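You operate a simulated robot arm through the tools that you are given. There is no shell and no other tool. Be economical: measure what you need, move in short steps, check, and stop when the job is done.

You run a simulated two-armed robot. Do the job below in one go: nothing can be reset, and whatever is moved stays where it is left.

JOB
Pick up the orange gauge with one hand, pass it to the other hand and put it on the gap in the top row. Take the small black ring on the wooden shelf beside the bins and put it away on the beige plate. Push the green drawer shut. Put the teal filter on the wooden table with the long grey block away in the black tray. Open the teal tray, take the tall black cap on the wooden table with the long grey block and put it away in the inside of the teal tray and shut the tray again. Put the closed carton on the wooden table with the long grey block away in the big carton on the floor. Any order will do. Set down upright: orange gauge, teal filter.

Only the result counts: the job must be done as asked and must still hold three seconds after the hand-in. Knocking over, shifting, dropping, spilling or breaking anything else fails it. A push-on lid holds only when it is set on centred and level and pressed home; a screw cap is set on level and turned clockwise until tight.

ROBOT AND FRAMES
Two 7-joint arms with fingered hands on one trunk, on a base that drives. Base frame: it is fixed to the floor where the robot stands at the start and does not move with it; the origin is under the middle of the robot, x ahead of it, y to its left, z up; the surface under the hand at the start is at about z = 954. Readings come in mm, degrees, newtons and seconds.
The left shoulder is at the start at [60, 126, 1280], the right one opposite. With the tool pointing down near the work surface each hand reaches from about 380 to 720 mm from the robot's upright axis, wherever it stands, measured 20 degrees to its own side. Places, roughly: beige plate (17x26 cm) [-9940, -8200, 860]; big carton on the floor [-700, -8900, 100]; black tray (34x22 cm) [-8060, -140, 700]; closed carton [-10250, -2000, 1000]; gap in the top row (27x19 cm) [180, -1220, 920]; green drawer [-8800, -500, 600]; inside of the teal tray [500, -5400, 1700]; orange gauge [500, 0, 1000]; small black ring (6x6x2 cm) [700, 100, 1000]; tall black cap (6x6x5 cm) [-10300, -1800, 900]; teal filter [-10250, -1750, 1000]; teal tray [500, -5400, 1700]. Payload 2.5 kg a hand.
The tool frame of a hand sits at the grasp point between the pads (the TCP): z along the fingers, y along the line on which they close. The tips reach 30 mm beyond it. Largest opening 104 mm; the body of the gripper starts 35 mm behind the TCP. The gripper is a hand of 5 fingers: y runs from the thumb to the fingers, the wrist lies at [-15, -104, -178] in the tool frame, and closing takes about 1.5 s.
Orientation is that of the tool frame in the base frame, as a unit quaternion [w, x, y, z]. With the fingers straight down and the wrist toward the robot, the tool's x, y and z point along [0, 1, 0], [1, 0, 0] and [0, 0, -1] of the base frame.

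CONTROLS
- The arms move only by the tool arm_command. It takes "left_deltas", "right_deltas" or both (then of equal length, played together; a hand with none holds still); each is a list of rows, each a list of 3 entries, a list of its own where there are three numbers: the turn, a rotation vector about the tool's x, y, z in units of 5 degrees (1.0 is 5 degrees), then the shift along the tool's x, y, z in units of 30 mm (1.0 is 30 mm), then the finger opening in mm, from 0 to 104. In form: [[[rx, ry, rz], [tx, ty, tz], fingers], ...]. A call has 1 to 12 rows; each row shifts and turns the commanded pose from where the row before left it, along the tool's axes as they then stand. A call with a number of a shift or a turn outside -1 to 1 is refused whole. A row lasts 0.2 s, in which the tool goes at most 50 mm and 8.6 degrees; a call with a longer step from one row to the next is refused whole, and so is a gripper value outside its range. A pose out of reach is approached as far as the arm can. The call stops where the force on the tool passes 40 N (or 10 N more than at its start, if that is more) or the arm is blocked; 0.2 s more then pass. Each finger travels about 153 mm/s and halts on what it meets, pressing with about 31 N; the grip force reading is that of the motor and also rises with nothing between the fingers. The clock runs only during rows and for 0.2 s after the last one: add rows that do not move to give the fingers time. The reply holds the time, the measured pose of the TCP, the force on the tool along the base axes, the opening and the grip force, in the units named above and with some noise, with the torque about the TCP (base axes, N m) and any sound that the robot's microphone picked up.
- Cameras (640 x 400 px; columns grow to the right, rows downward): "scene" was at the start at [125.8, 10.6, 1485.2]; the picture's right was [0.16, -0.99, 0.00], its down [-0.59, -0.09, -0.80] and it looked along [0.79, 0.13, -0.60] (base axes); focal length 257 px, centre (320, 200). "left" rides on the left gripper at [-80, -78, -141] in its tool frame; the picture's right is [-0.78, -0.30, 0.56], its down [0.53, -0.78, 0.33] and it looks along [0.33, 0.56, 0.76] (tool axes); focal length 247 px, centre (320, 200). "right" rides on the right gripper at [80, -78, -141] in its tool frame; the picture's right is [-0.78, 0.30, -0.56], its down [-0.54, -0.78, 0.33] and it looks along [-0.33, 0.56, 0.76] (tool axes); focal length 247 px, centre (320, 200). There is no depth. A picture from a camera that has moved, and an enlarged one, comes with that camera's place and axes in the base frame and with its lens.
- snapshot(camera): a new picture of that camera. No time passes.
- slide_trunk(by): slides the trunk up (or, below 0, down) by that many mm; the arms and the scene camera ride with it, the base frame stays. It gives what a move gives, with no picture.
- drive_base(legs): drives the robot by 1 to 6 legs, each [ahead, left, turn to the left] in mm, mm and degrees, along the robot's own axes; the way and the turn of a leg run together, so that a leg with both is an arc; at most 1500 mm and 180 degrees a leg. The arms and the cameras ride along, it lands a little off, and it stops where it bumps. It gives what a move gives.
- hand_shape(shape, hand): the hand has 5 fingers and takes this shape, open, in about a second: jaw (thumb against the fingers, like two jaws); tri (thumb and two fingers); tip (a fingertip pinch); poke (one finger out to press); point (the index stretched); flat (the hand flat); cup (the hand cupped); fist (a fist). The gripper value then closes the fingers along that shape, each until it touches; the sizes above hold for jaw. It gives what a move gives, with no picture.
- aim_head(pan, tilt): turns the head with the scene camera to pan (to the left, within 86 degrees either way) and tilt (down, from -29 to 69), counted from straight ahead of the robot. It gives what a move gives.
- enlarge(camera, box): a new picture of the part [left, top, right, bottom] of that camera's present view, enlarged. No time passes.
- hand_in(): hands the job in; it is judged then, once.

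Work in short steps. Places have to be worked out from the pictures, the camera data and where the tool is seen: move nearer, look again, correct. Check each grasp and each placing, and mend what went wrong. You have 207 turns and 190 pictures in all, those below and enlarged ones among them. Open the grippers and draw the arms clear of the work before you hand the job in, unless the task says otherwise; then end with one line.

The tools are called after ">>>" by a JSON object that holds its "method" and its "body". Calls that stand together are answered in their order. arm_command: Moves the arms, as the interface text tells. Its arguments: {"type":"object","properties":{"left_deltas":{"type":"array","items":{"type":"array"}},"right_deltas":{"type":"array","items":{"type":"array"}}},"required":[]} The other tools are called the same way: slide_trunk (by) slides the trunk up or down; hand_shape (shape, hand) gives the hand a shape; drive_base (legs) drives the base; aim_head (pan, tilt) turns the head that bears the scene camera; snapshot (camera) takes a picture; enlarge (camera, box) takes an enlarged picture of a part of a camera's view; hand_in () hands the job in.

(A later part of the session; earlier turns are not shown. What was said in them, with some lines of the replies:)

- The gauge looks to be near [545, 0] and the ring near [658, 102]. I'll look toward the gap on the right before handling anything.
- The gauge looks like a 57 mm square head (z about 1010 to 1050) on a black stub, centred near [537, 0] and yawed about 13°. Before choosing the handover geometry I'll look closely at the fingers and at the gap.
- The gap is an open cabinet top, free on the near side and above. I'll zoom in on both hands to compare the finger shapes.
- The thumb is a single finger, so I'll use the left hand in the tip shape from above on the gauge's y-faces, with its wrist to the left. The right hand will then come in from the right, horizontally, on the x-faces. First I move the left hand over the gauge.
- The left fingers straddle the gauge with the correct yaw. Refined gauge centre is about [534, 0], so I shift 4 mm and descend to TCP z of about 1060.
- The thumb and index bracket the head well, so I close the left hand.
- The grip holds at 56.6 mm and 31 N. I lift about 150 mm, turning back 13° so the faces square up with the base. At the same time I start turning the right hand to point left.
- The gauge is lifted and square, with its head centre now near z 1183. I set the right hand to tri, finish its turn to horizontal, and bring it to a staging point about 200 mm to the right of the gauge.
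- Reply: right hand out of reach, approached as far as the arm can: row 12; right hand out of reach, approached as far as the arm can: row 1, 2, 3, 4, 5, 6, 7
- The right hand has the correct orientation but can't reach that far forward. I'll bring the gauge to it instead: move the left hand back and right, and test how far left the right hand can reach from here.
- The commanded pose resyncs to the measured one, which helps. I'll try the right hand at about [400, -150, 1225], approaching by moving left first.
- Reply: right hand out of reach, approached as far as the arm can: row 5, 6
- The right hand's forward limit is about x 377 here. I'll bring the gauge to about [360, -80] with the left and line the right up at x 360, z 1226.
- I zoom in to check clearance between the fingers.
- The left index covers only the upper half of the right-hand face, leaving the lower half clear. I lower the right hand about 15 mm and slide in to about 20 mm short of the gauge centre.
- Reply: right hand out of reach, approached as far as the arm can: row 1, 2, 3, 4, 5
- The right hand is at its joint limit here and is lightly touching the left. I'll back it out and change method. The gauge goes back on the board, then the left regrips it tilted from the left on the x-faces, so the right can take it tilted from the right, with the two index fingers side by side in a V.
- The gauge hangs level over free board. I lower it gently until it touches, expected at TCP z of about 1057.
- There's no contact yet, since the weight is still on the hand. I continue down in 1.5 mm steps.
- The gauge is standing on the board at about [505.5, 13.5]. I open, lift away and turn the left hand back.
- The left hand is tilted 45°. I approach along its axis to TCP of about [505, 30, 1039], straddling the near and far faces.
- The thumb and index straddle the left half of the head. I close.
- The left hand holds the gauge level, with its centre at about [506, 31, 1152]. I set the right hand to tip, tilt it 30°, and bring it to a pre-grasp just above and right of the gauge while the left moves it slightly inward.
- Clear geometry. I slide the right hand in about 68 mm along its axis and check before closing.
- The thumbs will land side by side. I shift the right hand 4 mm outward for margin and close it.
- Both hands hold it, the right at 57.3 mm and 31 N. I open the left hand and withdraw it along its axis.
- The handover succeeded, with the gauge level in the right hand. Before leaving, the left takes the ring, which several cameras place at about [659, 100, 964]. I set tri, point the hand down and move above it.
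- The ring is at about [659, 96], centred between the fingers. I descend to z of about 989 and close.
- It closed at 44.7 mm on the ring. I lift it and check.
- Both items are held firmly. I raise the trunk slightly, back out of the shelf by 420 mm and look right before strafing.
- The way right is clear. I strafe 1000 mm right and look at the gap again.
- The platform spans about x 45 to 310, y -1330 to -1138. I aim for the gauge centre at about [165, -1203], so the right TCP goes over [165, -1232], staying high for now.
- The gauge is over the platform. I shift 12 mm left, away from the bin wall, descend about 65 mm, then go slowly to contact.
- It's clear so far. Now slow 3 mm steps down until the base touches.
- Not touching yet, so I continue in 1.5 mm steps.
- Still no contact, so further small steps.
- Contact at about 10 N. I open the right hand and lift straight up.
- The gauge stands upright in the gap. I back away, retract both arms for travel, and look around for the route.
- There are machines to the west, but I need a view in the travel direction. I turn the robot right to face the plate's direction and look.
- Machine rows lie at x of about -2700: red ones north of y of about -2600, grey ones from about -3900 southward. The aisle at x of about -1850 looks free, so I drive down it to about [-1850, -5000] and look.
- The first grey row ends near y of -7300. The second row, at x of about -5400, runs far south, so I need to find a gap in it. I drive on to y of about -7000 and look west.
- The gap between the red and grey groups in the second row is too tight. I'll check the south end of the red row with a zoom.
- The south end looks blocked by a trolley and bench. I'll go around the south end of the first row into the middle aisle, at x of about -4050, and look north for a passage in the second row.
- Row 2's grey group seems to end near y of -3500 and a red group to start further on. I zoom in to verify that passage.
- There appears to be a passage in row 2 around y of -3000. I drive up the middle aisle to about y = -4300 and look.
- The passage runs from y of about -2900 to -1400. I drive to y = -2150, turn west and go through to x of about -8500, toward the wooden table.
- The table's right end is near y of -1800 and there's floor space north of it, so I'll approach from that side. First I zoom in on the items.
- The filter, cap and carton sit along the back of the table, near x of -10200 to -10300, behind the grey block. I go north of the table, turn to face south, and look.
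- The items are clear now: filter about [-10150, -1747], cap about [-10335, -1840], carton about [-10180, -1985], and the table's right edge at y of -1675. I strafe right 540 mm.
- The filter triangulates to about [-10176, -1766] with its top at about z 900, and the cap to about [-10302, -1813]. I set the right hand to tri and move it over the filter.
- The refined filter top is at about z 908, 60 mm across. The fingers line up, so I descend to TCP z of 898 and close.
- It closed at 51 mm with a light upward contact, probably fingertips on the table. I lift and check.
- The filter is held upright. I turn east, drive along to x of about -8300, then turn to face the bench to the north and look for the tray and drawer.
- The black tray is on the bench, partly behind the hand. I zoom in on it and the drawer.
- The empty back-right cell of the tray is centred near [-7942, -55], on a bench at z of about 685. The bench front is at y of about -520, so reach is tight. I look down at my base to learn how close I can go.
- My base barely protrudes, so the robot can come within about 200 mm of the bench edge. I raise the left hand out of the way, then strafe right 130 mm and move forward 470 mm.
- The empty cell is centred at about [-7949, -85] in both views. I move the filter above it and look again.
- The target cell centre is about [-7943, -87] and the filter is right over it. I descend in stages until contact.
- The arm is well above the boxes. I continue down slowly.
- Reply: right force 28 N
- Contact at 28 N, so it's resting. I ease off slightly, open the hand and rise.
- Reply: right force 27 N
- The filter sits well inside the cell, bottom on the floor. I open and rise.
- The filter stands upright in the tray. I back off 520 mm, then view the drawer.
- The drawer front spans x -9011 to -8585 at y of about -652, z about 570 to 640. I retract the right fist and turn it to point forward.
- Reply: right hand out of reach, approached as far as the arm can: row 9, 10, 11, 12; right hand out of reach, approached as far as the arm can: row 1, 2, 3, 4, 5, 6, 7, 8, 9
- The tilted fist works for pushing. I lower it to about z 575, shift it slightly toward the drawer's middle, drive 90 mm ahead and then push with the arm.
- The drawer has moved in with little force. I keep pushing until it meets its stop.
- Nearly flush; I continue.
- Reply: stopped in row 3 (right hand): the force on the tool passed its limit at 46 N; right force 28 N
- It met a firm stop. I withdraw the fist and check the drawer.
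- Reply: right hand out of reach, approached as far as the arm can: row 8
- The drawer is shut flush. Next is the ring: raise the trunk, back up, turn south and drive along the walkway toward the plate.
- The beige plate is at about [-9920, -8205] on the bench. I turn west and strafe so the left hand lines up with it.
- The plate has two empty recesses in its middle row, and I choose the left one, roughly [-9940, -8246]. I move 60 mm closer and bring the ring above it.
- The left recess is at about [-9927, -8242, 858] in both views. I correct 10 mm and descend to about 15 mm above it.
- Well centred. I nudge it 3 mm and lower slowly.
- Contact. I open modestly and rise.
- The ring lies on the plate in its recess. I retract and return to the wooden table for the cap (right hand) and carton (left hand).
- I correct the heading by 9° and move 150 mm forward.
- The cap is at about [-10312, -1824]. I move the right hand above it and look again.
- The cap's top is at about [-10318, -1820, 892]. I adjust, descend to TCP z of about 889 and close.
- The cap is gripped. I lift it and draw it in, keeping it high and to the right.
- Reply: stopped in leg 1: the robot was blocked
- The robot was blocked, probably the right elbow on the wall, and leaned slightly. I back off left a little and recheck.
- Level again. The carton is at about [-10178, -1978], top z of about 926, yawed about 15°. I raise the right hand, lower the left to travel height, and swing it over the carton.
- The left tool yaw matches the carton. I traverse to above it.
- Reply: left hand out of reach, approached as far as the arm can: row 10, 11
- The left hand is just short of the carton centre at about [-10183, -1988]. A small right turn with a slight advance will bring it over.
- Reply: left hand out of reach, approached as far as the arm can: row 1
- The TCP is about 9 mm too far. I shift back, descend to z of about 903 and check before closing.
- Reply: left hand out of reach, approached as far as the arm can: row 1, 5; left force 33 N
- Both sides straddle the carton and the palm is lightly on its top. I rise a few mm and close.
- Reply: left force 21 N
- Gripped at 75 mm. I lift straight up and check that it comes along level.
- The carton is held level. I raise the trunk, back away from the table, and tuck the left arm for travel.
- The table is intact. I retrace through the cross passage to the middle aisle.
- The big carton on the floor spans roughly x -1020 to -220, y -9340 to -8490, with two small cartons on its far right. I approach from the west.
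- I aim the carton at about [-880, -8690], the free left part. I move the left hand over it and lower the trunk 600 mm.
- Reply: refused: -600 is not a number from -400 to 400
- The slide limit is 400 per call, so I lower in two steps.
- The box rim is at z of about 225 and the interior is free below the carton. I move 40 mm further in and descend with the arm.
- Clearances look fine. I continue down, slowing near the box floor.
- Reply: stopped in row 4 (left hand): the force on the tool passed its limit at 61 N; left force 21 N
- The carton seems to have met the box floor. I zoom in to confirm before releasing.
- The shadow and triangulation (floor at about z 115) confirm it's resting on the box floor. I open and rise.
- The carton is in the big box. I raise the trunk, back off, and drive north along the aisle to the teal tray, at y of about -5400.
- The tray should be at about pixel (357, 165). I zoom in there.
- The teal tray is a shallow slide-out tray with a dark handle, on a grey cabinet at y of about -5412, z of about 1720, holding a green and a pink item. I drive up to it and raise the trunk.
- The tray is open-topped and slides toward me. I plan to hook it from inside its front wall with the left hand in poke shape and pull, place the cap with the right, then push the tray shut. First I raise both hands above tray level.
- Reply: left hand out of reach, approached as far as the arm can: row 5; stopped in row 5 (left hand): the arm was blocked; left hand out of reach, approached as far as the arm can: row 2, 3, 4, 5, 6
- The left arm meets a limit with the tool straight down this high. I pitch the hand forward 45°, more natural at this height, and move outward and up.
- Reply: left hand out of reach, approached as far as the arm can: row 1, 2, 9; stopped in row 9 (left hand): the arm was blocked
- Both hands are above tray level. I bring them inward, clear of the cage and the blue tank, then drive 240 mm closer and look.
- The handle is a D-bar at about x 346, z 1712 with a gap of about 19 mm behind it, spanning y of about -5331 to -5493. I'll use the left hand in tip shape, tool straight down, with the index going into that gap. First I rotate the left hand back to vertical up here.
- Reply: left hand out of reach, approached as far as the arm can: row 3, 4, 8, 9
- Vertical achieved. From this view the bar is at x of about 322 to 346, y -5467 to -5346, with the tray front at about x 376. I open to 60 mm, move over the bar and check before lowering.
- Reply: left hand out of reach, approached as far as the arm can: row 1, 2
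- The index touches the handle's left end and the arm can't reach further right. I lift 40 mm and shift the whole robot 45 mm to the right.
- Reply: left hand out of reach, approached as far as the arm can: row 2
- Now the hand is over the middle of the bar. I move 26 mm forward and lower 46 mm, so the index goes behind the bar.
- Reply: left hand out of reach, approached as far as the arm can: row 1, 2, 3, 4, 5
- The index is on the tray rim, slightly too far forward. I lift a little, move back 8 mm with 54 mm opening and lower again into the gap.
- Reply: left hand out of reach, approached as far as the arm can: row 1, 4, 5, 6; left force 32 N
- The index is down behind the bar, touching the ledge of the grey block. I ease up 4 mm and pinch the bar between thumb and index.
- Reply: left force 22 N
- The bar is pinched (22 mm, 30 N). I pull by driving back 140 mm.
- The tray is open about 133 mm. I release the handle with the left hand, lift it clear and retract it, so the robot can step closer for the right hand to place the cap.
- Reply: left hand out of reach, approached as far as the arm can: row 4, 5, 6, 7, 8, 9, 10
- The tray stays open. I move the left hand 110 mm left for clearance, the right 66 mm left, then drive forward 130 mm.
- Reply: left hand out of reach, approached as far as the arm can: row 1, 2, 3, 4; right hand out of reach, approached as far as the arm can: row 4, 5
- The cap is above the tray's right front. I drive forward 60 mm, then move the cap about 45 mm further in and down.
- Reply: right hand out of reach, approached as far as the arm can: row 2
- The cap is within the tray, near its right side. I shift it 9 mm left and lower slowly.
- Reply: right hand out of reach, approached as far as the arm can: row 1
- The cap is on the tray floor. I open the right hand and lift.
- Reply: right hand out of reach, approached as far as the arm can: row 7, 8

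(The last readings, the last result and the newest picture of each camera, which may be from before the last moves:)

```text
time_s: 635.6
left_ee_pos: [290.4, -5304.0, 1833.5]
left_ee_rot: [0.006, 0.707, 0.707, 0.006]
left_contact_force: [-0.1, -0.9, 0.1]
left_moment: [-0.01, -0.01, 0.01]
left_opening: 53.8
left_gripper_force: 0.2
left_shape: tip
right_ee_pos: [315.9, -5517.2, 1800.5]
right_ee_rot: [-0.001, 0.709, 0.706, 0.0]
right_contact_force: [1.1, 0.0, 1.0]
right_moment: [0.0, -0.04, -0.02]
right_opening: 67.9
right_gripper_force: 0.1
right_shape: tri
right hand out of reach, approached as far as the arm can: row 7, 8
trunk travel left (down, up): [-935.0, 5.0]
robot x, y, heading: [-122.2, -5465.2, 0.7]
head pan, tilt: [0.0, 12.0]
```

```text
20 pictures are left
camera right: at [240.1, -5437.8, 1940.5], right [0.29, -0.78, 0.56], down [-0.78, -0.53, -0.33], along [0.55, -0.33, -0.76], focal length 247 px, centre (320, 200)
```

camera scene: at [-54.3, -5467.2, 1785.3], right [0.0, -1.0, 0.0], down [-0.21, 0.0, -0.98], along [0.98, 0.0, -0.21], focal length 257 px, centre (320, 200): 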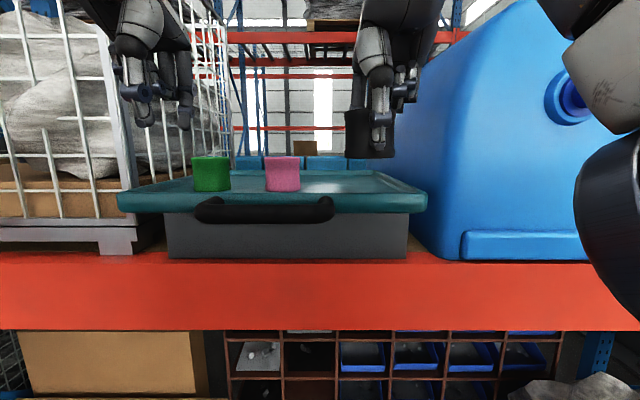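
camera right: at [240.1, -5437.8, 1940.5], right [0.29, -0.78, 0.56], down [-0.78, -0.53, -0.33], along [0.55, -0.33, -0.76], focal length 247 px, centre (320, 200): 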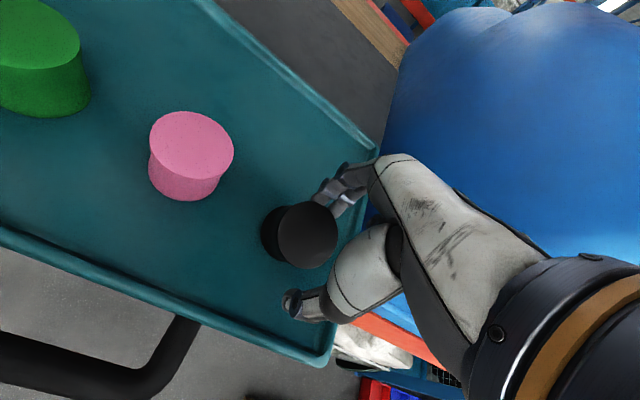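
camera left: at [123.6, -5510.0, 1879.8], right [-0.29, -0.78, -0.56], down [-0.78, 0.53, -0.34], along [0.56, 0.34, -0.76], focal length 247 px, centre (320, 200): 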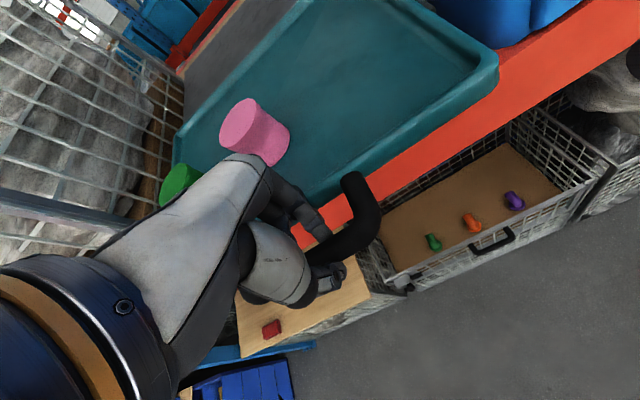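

The cap stands in the tray, released. I move the right hand sideways away from it, then back and up.

>>> {"method": "arm_command", "body": {"right_deltas": [[[0, 0, 0], [-0.7, 0, 0], 75], [[0, 0, 0], [-0.7, 0, 0], 75], [[0, 0, 0], [-0.7, 0, 0], 75], [[0, 0, 0], [0, -0.8, -0.2], 75], [[0, 0, 0], [0, -0.8, -0.2], 75], [[0, 0, 0], [0, -0.8, -0.2], 75], [[0, 0, 0], [0, -0.8, -0.2], 75]]}}

>>> {"method": "drive_base", "body": {"legs": [[-130, 0, 0]]}}

>>> {"method": "snapshot", "body": {"camera": "scene"}}

```text
time_s: 637.2
left_ee_pos: [288.9, -5301.5, 1834.3]
left_ee_rot: [0.007, 0.708, 0.706, 0.006]
left_contact_force: [-0.1, -0.1, -0.3]
left_moment: [-0.04, -0.04, -0.02]
left_opening: 53.5
left_gripper_force: 0.0
left_shape: tip
right_ee_pos: [219.4, -5582.7, 1824.0]
right_ee_rot: [-0.002, 0.709, 0.705, 0.0]
right_contact_force: [0.1, 0.0, -0.1]
right_moment: [-0.02, 0.01, 0.05]
right_opening: 75.0
right_gripper_force: 0.1
right_shape: tri
right hand out of reach, approached as far as the arm can: row 2
trunk travel left (down, up): [-935.0, 5.0]
robot x, y, heading: [-127.1, -5465.6, 0.3]
head pan, tilt: [0.0, 12.0]
```

```text
time_s: 638.5
left_ee_pos: [168.2, -5300.9, 1832.9]
left_ee_rot: [0.006, 0.707, 0.707, 0.006]
left_contact_force: [0.4, -0.2, 0.4]
left_moment: [-0.02, 0.02, 0.0]
left_opening: 53.6
left_gripper_force: 0.1
left_shape: tip
right_ee_pos: [97.8, -5583.4, 1823.4]
right_ee_rot: [-0.003, 0.707, 0.707, -0.002]
right_contact_force: [1.2, 0.5, 0.7]
right_moment: [-0.03, -0.03, 0.04]
right_opening: 74.9
right_gripper_force: 0.0
right_shape: tri
trunk travel left (down, up): [-935.0, 5.0]
robot x, y, heading: [-249.0, -5466.5, 0.3]
head pan, tilt: [0.0, 12.0]
```

```text
19 pictures are left
camera scene: at [-114.7, -5467.1, 1784.8], right [0.01, -1.0, 0.0], down [-0.21, 0.0, -0.98], along [0.98, 0.01, -0.21], focal length 257 px, centre (320, 200)
```

scene: 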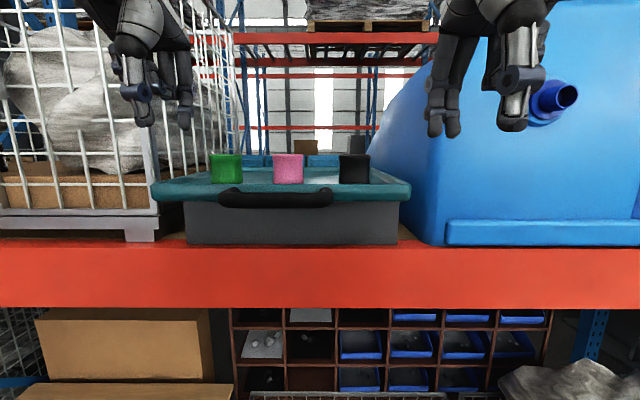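

All three items stand in the tray. To shut it I'll press the handle bar with the left hand's closed fingertips and drive forward. First I place the fingers in front of the bar.

>>> {"method": "arm_command", "body": {"left_deltas": [[[0, 0, 0], [-0.2, -0.65, 0], 0], [[0, 0, 0], [-0.2, -0.65, 0.2], 0], [[0, 0, 0], [-0.8, 0, 0.4], 0], [[0, 0, 0], [-0.8, 0, 0.5], 0], [[0, 0, 0], [-0.8, 0, 0.5], 0], [[0, 0, 0], [-0.5, 0, 0.8], 0], [[0, 0, 0], [0, 0, 0.8], 0], [[0, 0, 0], [0, 0, 0], 0]]}}

>>> {"method": "snapshot", "body": {"camera": "left"}}

```text
time_s: 640.3
left_ee_pos: [199.7, -5396.8, 1799.8]
left_ee_rot: [0.006, 0.706, 0.708, 0.005]
left_contact_force: [-0.1, -0.9, 1.3]
left_moment: [-0.02, 0.03, 0.04]
left_opening: 0.0
left_gripper_force: 31.4
left_shape: tip
left hand out of reach, approached as far as the arm can: row 1, 2, 3, 4, 5, 6, 7
right_ee_pos: [96.4, -5582.4, 1824.6]
right_ee_rot: [-0.001, 0.708, 0.707, 0.0]
right_contact_force: [-0.2, 0.2, -0.2]
right_moment: [0.0, 0.02, 0.0]
right_opening: 74.8
right_gripper_force: 0.1
right_shape: tri
trunk travel left (down, up): [-935.0, 5.0]
robot x, y, heading: [-252.6, -5469.0, 0.3]
head pan, tilt: [0.0, 12.0]
```

```text
18 pictures are left
camera left: at [120.1, -5477.8, 1939.0], right [-0.29, -0.78, -0.56], down [-0.77, 0.53, -0.34], along [0.57, 0.33, -0.75], focal length 247 px, centre (320, 200)
```

left: 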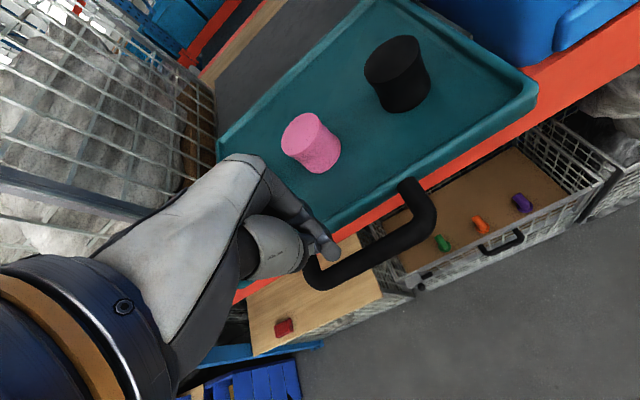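

I back the robot 65 mm so the fingertips are in front of the bar, then lower them.

>>> {"method": "drive_base", "body": {"legs": [[-70, 0, 0]]}}

>>> {"method": "arm_command", "body": {"left_deltas": [[[0, 0, 0], [0, 0, 0.5], 0], [[0, 0, 0], [0, 0, 0.6], 0], [[0, 0, 0], [0, 0, 0.6], 0], [[0, 0, 0], [0, 0, 0.5], 0], [[0, 0, 0], [0, 0, 0], 0]]}}

>>> {"method": "snapshot", "body": {"camera": "left"}}

```text
time_s: 641.3
left_ee_pos: [135.3, -5396.9, 1798.5]
left_ee_rot: [0.004, 0.706, 0.708, 0.004]
left_contact_force: [0.4, 0.4, -0.7]
left_moment: [-0.01, 0.04, 0.03]
left_opening: 0.0
left_gripper_force: 30.6
left_shape: tip
right_ee_pos: [32.4, -5581.8, 1821.4]
right_ee_rot: [-0.003, 0.707, 0.707, -0.002]
right_contact_force: [0.3, -0.4, 0.6]
right_moment: [-0.02, 0.01, -0.03]
right_opening: 75.1
right_gripper_force: 0.0
right_shape: tri
trunk travel left (down, up): [-935.0, 5.0]
robot x, y, heading: [-320.9, -5466.0, 0.6]
head pan, tilt: [0.0, 12.0]
```

```text
time_s: 642.5
left_ee_pos: [161.1, -5405.8, 1775.5]
left_ee_rot: [0.003, 0.705, 0.709, 0.006]
left_contact_force: [1.1, -0.3, 0.4]
left_moment: [0.03, -0.06, 0.02]
left_opening: 0.2
left_gripper_force: 30.7
left_shape: tip
left hand out of reach, approached as far as the arm can: row 1, 2, 3, 4
right_ee_pos: [28.8, -5582.4, 1823.4]
right_ee_rot: [-0.003, 0.708, 0.707, -0.001]
right_contact_force: [-0.3, -0.2, 0.2]
right_moment: [0.06, 0.0, 0.02]
right_opening: 74.9
right_gripper_force: 0.1
right_shape: tri
trunk travel left (down, up): [-935.0, 5.0]
robot x, y, heading: [-320.2, -5460.8, 0.6]
head pan, tilt: [0.0, 12.0]
```

```text
17 pictures are left
camera left: at [82.7, -5487.7, 1914.5], right [-0.29, -0.78, -0.56], down [-0.77, 0.53, -0.34], along [0.56, 0.34, -0.75], focal length 247 px, centre (320, 200)
```

left: 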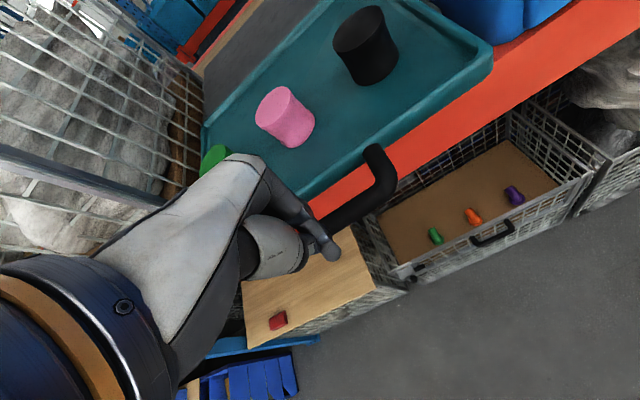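

I lower the last bit with the trunk instead (-42 mm), then drive forward to push the bar.

>>> {"method": "slide_trunk", "body": {"by": -45}}

>>> {"method": "snapshot", "body": {"camera": "left"}}

```text
time_s: 643.4
left_ee_pos: [162.4, -5406.3, 1730.7]
left_ee_rot: [0.004, 0.706, 0.708, 0.005]
left_contact_force: [0.0, 0.2, 0.6]
left_moment: [-0.01, 0.04, 0.01]
left_opening: 0.0
left_gripper_force: 30.8
left_shape: tip
right_ee_pos: [29.3, -5582.4, 1777.9]
right_ee_rot: [-0.003, 0.707, 0.707, -0.001]
right_contact_force: [0.1, -0.4, 0.0]
right_moment: [-0.01, -0.03, -0.01]
right_opening: 75.0
right_gripper_force: 0.1
right_shape: tri
trunk travel left (down, up): [-890.0, 50.0]
robot x, y, heading: [-316.8, -5467.4, 0.4]
head pan, tilt: [0.0, 12.0]
```

```text
16 pictures are left
camera left: at [83.4, -5487.6, 1869.5], right [-0.29, -0.78, -0.56], down [-0.77, 0.53, -0.34], along [0.56, 0.34, -0.75], focal length 247 px, centre (320, 200)
```

left: 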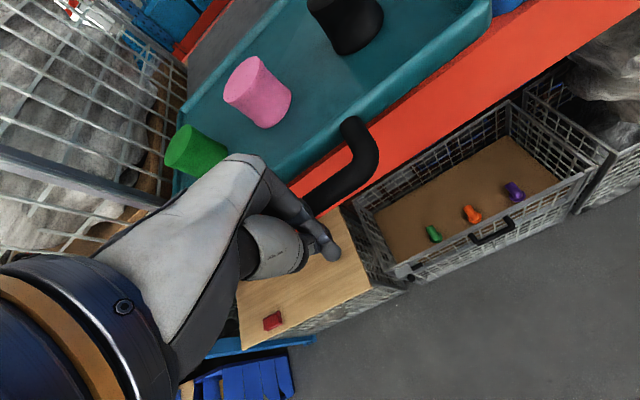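

The fingertips are in front of the bar. I drive forward 115 mm.

>>> {"method": "drive_base", "body": {"legs": [[115, 0, 0]]}}

>>> {"method": "snapshot", "body": {"camera": "left"}}

```text
time_s: 644.6
left_ee_pos: [274.0, -5407.3, 1730.9]
left_ee_rot: [0.004, 0.706, 0.708, 0.004]
left_contact_force: [0.4, 0.2, 0.1]
left_moment: [-0.01, 0.0, 0.0]
left_opening: 0.0
left_gripper_force: 31.0
left_shape: tip
right_ee_pos: [139.7, -5582.0, 1778.7]
right_ee_rot: [-0.002, 0.707, 0.707, -0.001]
right_contact_force: [0.6, 0.5, 0.4]
right_moment: [0.01, -0.02, 0.01]
right_opening: 74.8
right_gripper_force: 0.0
right_shape: tri
trunk travel left (down, up): [-890.0, 50.0]
robot x, y, heading: [-203.1, -5464.2, 0.4]
head pan, tilt: [0.0, 12.0]
```

```text
15 pictures are left
camera left: at [195.1, -5487.2, 1869.9], right [-0.29, -0.78, -0.56], down [-0.77, 0.53, -0.34], along [0.56, 0.34, -0.75], focal length 247 px, centre (320, 200)
```

left: 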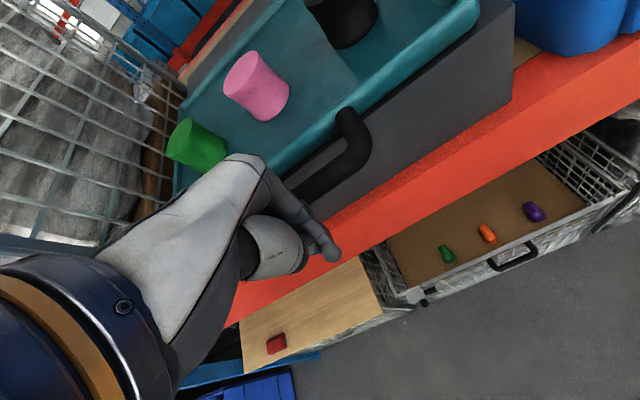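

The tray is sliding in with its items upright. I drive 30 mm more, then finish with gentle arm pushes until the stop.

>>> {"method": "drive_base", "body": {"legs": [[30, 0, 0]]}}

>>> {"method": "arm_command", "body": {"left_deltas": [[[0, 0, 0], [0, 0.3, 0], 0], [[0, 0, 0], [0, 0.3, 0], 0], [[0, 0, 0], [0, 0.3, 0], 0], [[0, 0, 0], [0, 0.3, 0], 0]]}}

>>> {"method": "snapshot", "body": {"camera": "left"}}

```text
time_s: 645.5
left_ee_pos: [302.8, -5406.0, 1731.3]
left_ee_rot: [0.005, 0.706, 0.708, 0.005]
left_contact_force: [-9.6, -0.3, 1.4]
left_moment: [0.02, 0.16, 0.07]
left_opening: 0.1
left_gripper_force: 31.5
left_shape: tip
right_ee_pos: [170.5, -5582.2, 1778.6]
right_ee_rot: [-0.002, 0.707, 0.707, 0.0]
right_contact_force: [1.1, -0.3, -0.8]
right_moment: [-0.01, 0.04, 0.0]
right_opening: 74.8
right_gripper_force: 0.1
right_shape: tri
trunk travel left (down, up): [-890.0, 50.0]
robot x, y, heading: [-177.8, -5464.3, 0.1]
head pan, tilt: [0.0, 12.0]
```

```text
time_s: 646.5
left_ee_pos: [310.5, -5405.9, 1720.5]
left_ee_rot: [0.007, 0.707, 0.707, 0.008]
left_contact_force: [-31.1, -3.4, 15.6]
left_moment: [-0.08, 0.05, 0.11]
left_opening: 0.1
left_gripper_force: 31.6
left_shape: tip
left hand out of reach, approached as far as the arm can: row 1, 2, 3, 4
right_ee_pos: [157.1, -5582.3, 1780.9]
right_ee_rot: [0.0, 0.707, 0.708, 0.003]
right_contact_force: [-0.6, -1.0, -0.9]
right_moment: [-0.02, 0.0, 0.0]
right_opening: 75.0
right_gripper_force: 0.0
right_shape: tri
trunk travel left (down, up): [-890.0, 50.0]
robot x, y, heading: [-177.2, -5464.4, 0.4]
head pan, tilt: [0.0, 12.0]
```

```text
14 pictures are left
camera left: at [229.7, -5486.3, 1859.7], right [-0.28, -0.78, -0.56], down [-0.77, 0.54, -0.35], along [0.57, 0.33, -0.75], focal length 247 px, centre (320, 200)
```

left: 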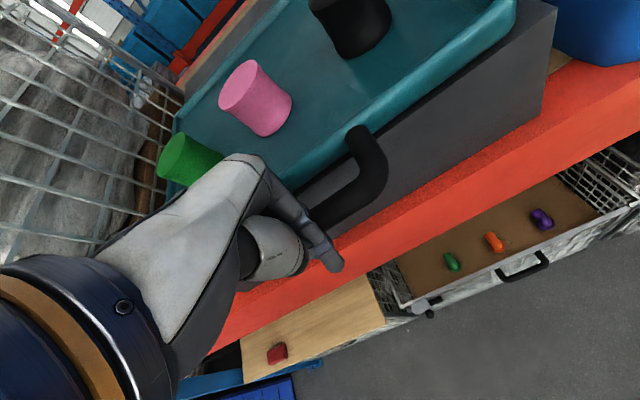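

Firm resistance at 31 N, so the tray is home. I back away and verify.

>>> {"method": "drive_base", "body": {"legs": [[-195, 0, 0]]}}

>>> {"method": "aim_head", "body": {"pan": 0, "tilt": 5}}

>>> {"method": "snapshot", "body": {"camera": "scene"}}

```text
time_s: 647.4
left_ee_pos: [286.5, -5401.4, 1723.2]
left_ee_rot: [0.021, 0.703, 0.711, 0.016]
left_contact_force: [-0.2, -0.4, 0.3]
left_moment: [-0.02, -0.04, -0.01]
left_opening: 0.0
left_gripper_force: 31.0
left_shape: tip
right_ee_pos: [129.6, -5583.8, 1777.9]
right_ee_rot: [-0.002, 0.708, 0.706, 0.001]
right_contact_force: [-0.2, -0.3, -0.6]
right_moment: [-0.01, -0.03, 0.01]
right_opening: 74.9
right_gripper_force: 0.0
right_shape: tri
trunk travel left (down, up): [-890.0, 50.0]
robot x, y, heading: [-215.5, -5465.3, 0.6]
head pan, tilt: [0.0, 12.0]
stopped in leg 1: the force on the tool passed its limit at 46 N (the readings are from after the stop); the commanded pose is now the measured one
```

```text
time_s: 648.1
left_ee_pos: [285.4, -5401.3, 1723.8]
left_ee_rot: [0.021, 0.703, 0.711, 0.017]
left_contact_force: [0.3, -0.2, 0.2]
left_moment: [-0.04, 0.01, -0.02]
left_opening: 0.0
left_gripper_force: 31.2
left_shape: tip
right_ee_pos: [128.5, -5582.2, 1779.0]
right_ee_rot: [-0.002, 0.708, 0.706, -0.001]
right_contact_force: [-0.5, -0.4, -0.3]
right_moment: [0.01, -0.03, -0.01]
right_opening: 74.9
right_gripper_force: 0.1
right_shape: tri
trunk travel left (down, up): [-890.0, 50.0]
robot x, y, heading: [-216.7, -5462.8, 0.3]
head pan, tilt: [0.0, 5.0]
```

```text
13 pictures are left
camera scene: at [-87.3, -5466.6, 1751.5], right [0.01, -1.0, 0.0], down [-0.09, 0.0, -1.0], along [1.0, 0.01, -0.09], focal length 257 px, centre (320, 200)
```

scene: 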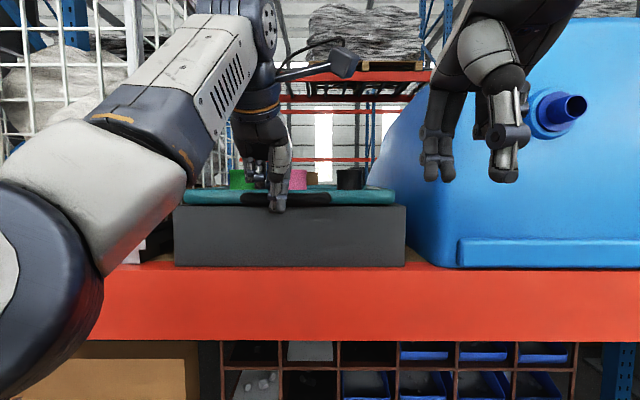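

No contact now. I check from the left camera before backing further.

>>> {"method": "snapshot", "body": {"camera": "left"}}

```text
12 pictures are left
camera left: at [200.9, -5481.2, 1861.0], right [-0.26, -0.78, -0.57], down [-0.76, 0.52, -0.38], along [0.59, 0.33, -0.73], focal length 247 px, centre (320, 200)
```

left: 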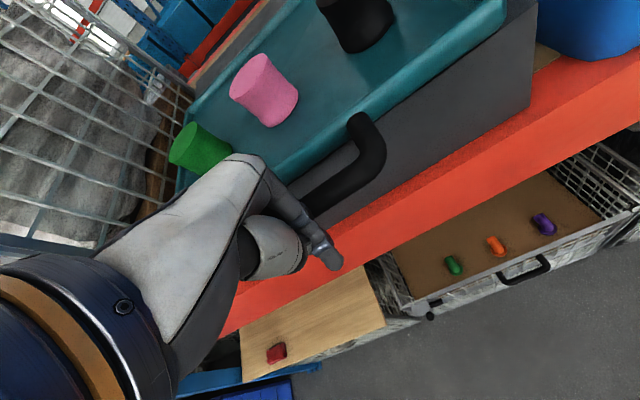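

The tray front is at about x 375, the same as its original closed position, and nothing is hooked. I back away.

>>> {"method": "drive_base", "body": {"legs": [[-150, 0, 0]]}}

>>> {"method": "enlarge", "body": {"camera": "scene", "box": [160, 140, 440, 290]}}

>>> {"method": "snapshot", "body": {"camera": "left"}}

```text
time_s: 649.5
left_ee_pos: [136.1, -5402.2, 1721.8]
left_ee_rot: [0.021, 0.705, 0.709, 0.015]
left_contact_force: [-0.5, 0.4, 0.0]
left_moment: [-0.02, -0.01, 0.0]
left_opening: 0.2
left_gripper_force: 31.3
left_shape: tip
right_ee_pos: [-19.0, -5583.7, 1776.8]
right_ee_rot: [-0.004, 0.708, 0.706, -0.003]
right_contact_force: [0.6, 0.5, 0.2]
right_moment: [0.01, 0.03, -0.01]
right_opening: 74.6
right_gripper_force: 0.2
right_shape: tri
trunk travel left (down, up): [-890.0, 50.0]
robot x, y, heading: [-367.9, -5465.3, 0.2]
head pan, tilt: [0.0, 5.0]
```

```text
2.29 times, centred on (300, 215) of scene
camera zoom: at [-235.9, -5467.9, 1751.1], right [0.0, -1.0, 0.0], down [-0.09, 0.0, -1.0], along [1.0, 0.0, -0.09], focal length 587 px, centre (366, 166)
```

zoom: 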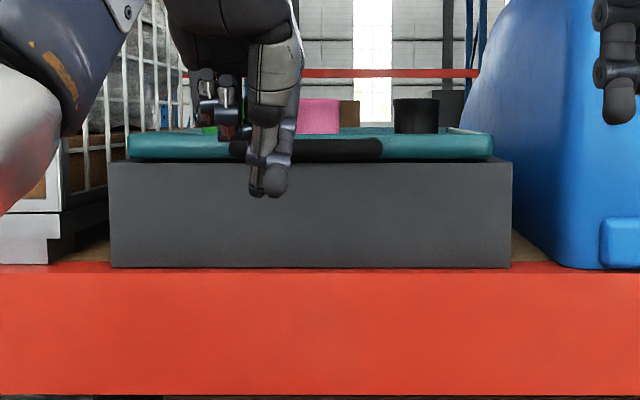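

```text
10 pictures are left
camera left: at [52.8, -5483.4, 1859.7], right [-0.26, -0.78, -0.57], down [-0.76, 0.53, -0.38], along [0.59, 0.33, -0.73], focal length 247 px, centre (320, 200)
```

left: 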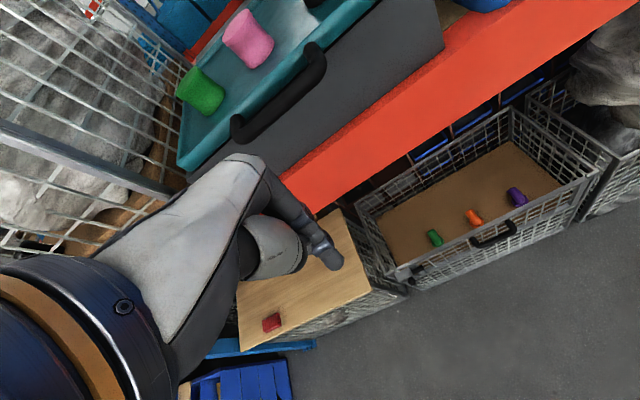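

Comparing proportions with the first view, the tray may have been dragged out about 8 to 10 mm as I retreated. I raise the hand 12 mm, so no folded finger can catch, and push again by driving only.

>>> {"method": "slide_trunk", "body": {"by": 13}}

>>> {"method": "drive_base", "body": {"legs": [[160, 0, 0]]}}

```text
time_s: 650.1
left_ee_pos: [133.7, -5402.5, 1736.3]
left_ee_rot: [0.021, 0.705, 0.709, 0.016]
left_contact_force: [0.5, 0.3, 0.2]
left_moment: [0.03, 0.0, 0.02]
left_opening: 0.2
left_gripper_force: 31.1
left_shape: tip
right_ee_pos: [-21.8, -5583.5, 1791.4]
right_ee_rot: [-0.003, 0.709, 0.705, -0.002]
right_contact_force: [-0.7, 1.0, 0.4]
right_moment: [-0.01, -0.02, 0.02]
right_opening: 75.0
right_gripper_force: 0.1
right_shape: tri
trunk travel left (down, up): [-903.0, 37.0]
robot x, y, heading: [-367.1, -5462.2, 0.0]
head pan, tilt: [0.0, 5.0]
```

```text
time_s: 651.5
left_ee_pos: [293.6, -5400.0, 1736.5]
left_ee_rot: [0.021, 0.702, 0.711, 0.016]
left_contact_force: [-1.3, 0.0, 0.1]
left_moment: [0.0, -0.02, -0.01]
left_opening: 0.0
left_gripper_force: 31.2
left_shape: tip
right_ee_pos: [137.0, -5581.9, 1790.6]
right_ee_rot: [-0.002, 0.707, 0.707, -0.002]
right_contact_force: [-0.5, -0.9, -0.4]
right_moment: [0.01, 0.01, 0.01]
right_opening: 75.1
right_gripper_force: 0.2
right_shape: tri
trunk travel left (down, up): [-903.0, 37.0]
robot x, y, heading: [-210.1, -5467.7, 0.9]
head pan, tilt: [0.0, 5.0]
```

Now small forward steps until the stop is felt.

>>> {"method": "drive_base", "body": {"legs": [[10, 0, 0]]}}

>>> {"method": "drive_base", "body": {"legs": [[8, 0, 0]]}}

```text
time_s: 652.2
left_ee_pos: [299.9, -5399.5, 1737.4]
left_ee_rot: [0.022, 0.702, 0.711, 0.017]
left_contact_force: [-9.2, -0.5, 2.9]
left_moment: [0.02, 0.13, 0.08]
left_opening: 0.3
left_gripper_force: 30.8
left_shape: tip
right_ee_pos: [143.6, -5582.0, 1790.9]
right_ee_rot: [-0.002, 0.707, 0.707, 0.0]
right_contact_force: [-0.3, 0.2, -0.3]
right_moment: [0.02, 0.02, 0.0]
right_opening: 74.8
right_gripper_force: 0.1
right_shape: tri
trunk travel left (down, up): [-903.0, 37.0]
robot x, y, heading: [-202.1, -5466.7, 0.6]
head pan, tilt: [0.0, 5.0]
```

```text
time_s: 653.0
left_ee_pos: [303.0, -5399.9, 1739.7]
left_ee_rot: [0.022, 0.703, 0.71, 0.018]
left_contact_force: [-18.2, -0.6, 3.9]
left_moment: [0.03, 0.31, 0.15]
left_opening: 0.1
left_gripper_force: 31.1
left_shape: tip
right_ee_pos: [147.5, -5582.0, 1792.7]
right_ee_rot: [-0.002, 0.707, 0.707, 0.0]
right_contact_force: [-0.1, -0.1, 0.5]
right_moment: [0.03, -0.01, -0.03]
right_opening: 74.9
right_gripper_force: 0.1
right_shape: tri
trunk travel left (down, up): [-903.0, 37.0]
robot x, y, heading: [-191.5, -5463.0, 0.5]
head pan, tilt: [0.0, 5.0]
```

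>>> {"method": "drive_base", "body": {"legs": [[8, 0, 0]]}}

>>> {"method": "drive_base", "body": {"legs": [[-40, 0, 0]]}}

>>> {"method": "snapshot", "body": {"camera": "left"}}

```text
time_s: 653.7
left_ee_pos: [307.3, -5400.3, 1741.2]
left_ee_rot: [0.022, 0.703, 0.711, 0.017]
left_contact_force: [-25.7, -0.3, 7.1]
left_moment: [0.03, 0.47, 0.22]
left_opening: 0.2
left_gripper_force: 31.1
left_shape: tip
right_ee_pos: [152.5, -5581.7, 1793.5]
right_ee_rot: [-0.001, 0.707, 0.707, 0.001]
right_contact_force: [-0.7, 0.4, 0.2]
right_moment: [0.0, 0.02, 0.01]
right_opening: 74.8
right_gripper_force: 0.1
right_shape: tri
trunk travel left (down, up): [-903.0, 37.0]
robot x, y, heading: [-185.5, -5465.8, 0.6]
head pan, tilt: [0.0, 5.0]
```

```text
time_s: 654.6
left_ee_pos: [284.5, -5400.1, 1736.0]
left_ee_rot: [0.019, 0.702, 0.711, 0.014]
left_contact_force: [0.2, -0.3, -0.2]
left_moment: [-0.06, 0.05, -0.02]
left_opening: 0.1
left_gripper_force: 30.7
left_shape: tip
right_ee_pos: [129.7, -5582.8, 1789.4]
right_ee_rot: [-0.005, 0.707, 0.707, -0.001]
right_contact_force: [-0.1, -0.9, -0.3]
right_moment: [0.01, 0.03, 0.0]
right_opening: 74.7
right_gripper_force: 0.1
right_shape: tri
trunk travel left (down, up): [-903.0, 37.0]
robot x, y, heading: [-226.9, -5464.1, 0.4]
head pan, tilt: [0.0, 5.0]
```

```text
9 pictures are left
camera left: at [200.5, -5480.9, 1872.6], right [-0.26, -0.78, -0.56], down [-0.77, 0.52, -0.37], along [0.59, 0.34, -0.74], focal length 247 px, centre (320, 200)
```

left: 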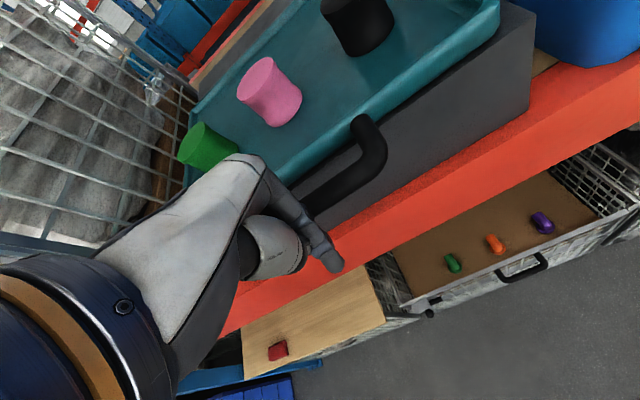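

>>> {"method": "drive_base", "body": {"legs": [[-140, 0, 0]]}}

>>> {"method": "arm_command", "body": {"left_deltas": [[[0, 0, 0], [0.5, -0.6, 0], 30], [[0, 0, 0], [0.9, -0.3, 0], 30], [[0, 0, 0], [0.9, 0, 0], 30], [[0, 0, 0], [0.9, 0, 0], 30], [[0, 0, 0], [0.9, 0, 0], 30]]}}

>>> {"method": "enlarge", "body": {"camera": "scene", "box": [160, 140, 440, 290]}}

```text
time_s: 655.9
left_ee_pos: [146.8, -5402.3, 1736.1]
left_ee_rot: [0.019, 0.703, 0.71, 0.014]
left_contact_force: [-1.3, 0.0, -0.4]
left_moment: [0.01, 0.0, -0.02]
left_opening: 0.0
left_gripper_force: 31.3
left_shape: tip
right_ee_pos: [-8.5, -5584.7, 1790.9]
right_ee_rot: [-0.005, 0.708, 0.706, -0.001]
right_contact_force: [-0.1, 0.4, 0.1]
right_moment: [0.02, -0.03, 0.01]
right_opening: 74.9
right_gripper_force: 0.1
right_shape: tri
trunk travel left (down, up): [-903.0, 37.0]
robot x, y, heading: [-359.0, -5465.1, 0.2]
head pan, tilt: [0.0, 5.0]
```

```text
time_s: 657.1
left_ee_pos: [133.0, -5282.1, 1757.6]
left_ee_rot: [0.019, 0.704, 0.71, 0.013]
left_contact_force: [0.5, -0.3, 0.1]
left_moment: [-0.05, -0.04, 0.0]
left_opening: 29.4
left_gripper_force: 0.0
left_shape: tip
left hand out of reach, approached as far as the arm can: row 1, 2, 4
right_ee_pos: [-9.1, -5582.4, 1791.1]
right_ee_rot: [-0.003, 0.709, 0.706, -0.002]
right_contact_force: [0.8, 1.5, 0.0]
right_moment: [-0.02, -0.01, -0.02]
right_opening: 74.9
right_gripper_force: 0.0
right_shape: tri
trunk travel left (down, up): [-903.0, 37.0]
robot x, y, heading: [-357.5, -5466.1, 0.3]
head pan, tilt: [0.0, 5.0]
```

```text
2.29 times, centred on (300, 215) of scene
camera zoom: at [-226.4, -5466.5, 1764.4], right [0.01, -1.0, 0.0], down [-0.09, 0.0, -1.0], along [1.0, 0.01, -0.09], focal length 587 px, centre (366, 166)
```

zoom: 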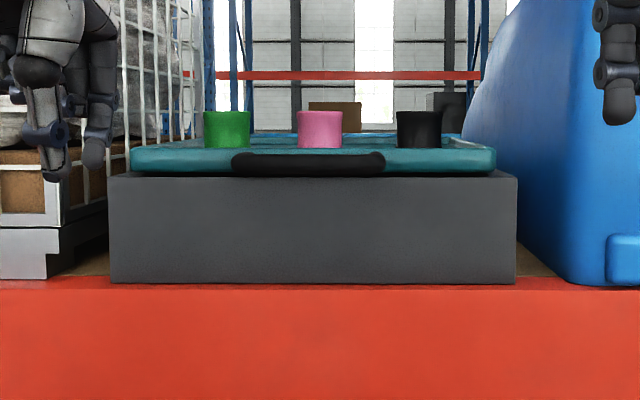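

The tray-to-block proportion is back to the original 0.895, so the tray is fully shut with the cap upright inside. I open the hands, back clear and hand in.

>>> {"method": "drive_base", "body": {"legs": [[-300, 0, 0]]}}

>>> {"method": "arm_command", "body": {"left_deltas": [[[0, 0, 0], [0, 0, 0], 80], [[0, 0, 0], [0, 0, 0], 104], [[0, 0, 0], [0, 0, 0], 104]], "right_deltas": [[[0, 0, 0], [0, 0, 0], 90], [[0, 0, 0], [0, 0, 0], 104], [[0, 0, 0], [0, 0, 0], 104]]}}

>>> {"method": "snapshot", "body": {"camera": "scene"}}

```text
time_s: 659.1
left_ee_pos: [-163.2, -5285.8, 1757.2]
left_ee_rot: [0.018, 0.704, 0.71, 0.013]
left_contact_force: [0.5, 0.9, -0.4]
left_moment: [0.0, -0.02, -0.01]
left_opening: 29.9
left_gripper_force: 0.0
left_shape: tip
right_ee_pos: [-308.1, -5586.1, 1790.9]
right_ee_rot: [-0.004, 0.708, 0.706, -0.002]
right_contact_force: [0.7, 0.2, 0.1]
right_moment: [0.0, 0.01, 0.01]
right_opening: 74.7
right_gripper_force: 0.1
right_shape: tri
trunk travel left (down, up): [-903.0, 37.0]
robot x, y, heading: [-656.8, -5469.9, 0.4]
head pan, tilt: [0.0, 5.0]
```

```text
time_s: 659.9
left_ee_pos: [-165.2, -5286.7, 1757.2]
left_ee_rot: [0.019, 0.704, 0.709, 0.013]
left_contact_force: [0.1, 0.3, 0.2]
left_moment: [-0.01, 0.0, 0.01]
left_opening: 103.8
left_gripper_force: 0.2
left_shape: tip
right_ee_pos: [-309.7, -5586.1, 1790.3]
right_ee_rot: [-0.004, 0.709, 0.706, -0.001]
right_contact_force: [0.9, 0.7, -0.4]
right_moment: [-0.02, 0.0, -0.01]
right_opening: 103.5
right_gripper_force: 0.0
right_shape: tri
trunk travel left (down, up): [-903.0, 37.0]
robot x, y, heading: [-651.9, -5470.5, 0.4]
head pan, tilt: [0.0, 5.0]
```

```text
7 pictures are left
camera scene: at [-525.4, -5469.4, 1764.4], right [0.0, -1.0, 0.0], down [-0.09, 0.0, -1.0], along [1.0, 0.0, -0.09], focal length 257 px, centre (320, 200)
```

scene: 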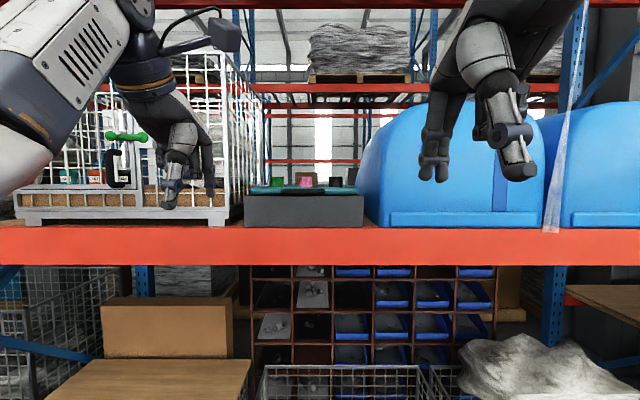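

Everything is in place and both hands are open and clear, so I hand the job in.

>>> {"method": "hand_in", "body": {}}

```text
The job is handed in.
```

All six tasks are done and the job is handed in: the gauge and filter stand upright, the drawer and teal tray are shut, the cap is inside the tray, the carton is in the big carton, and the ring is on the beige plate, slightly off-centre in its recess.
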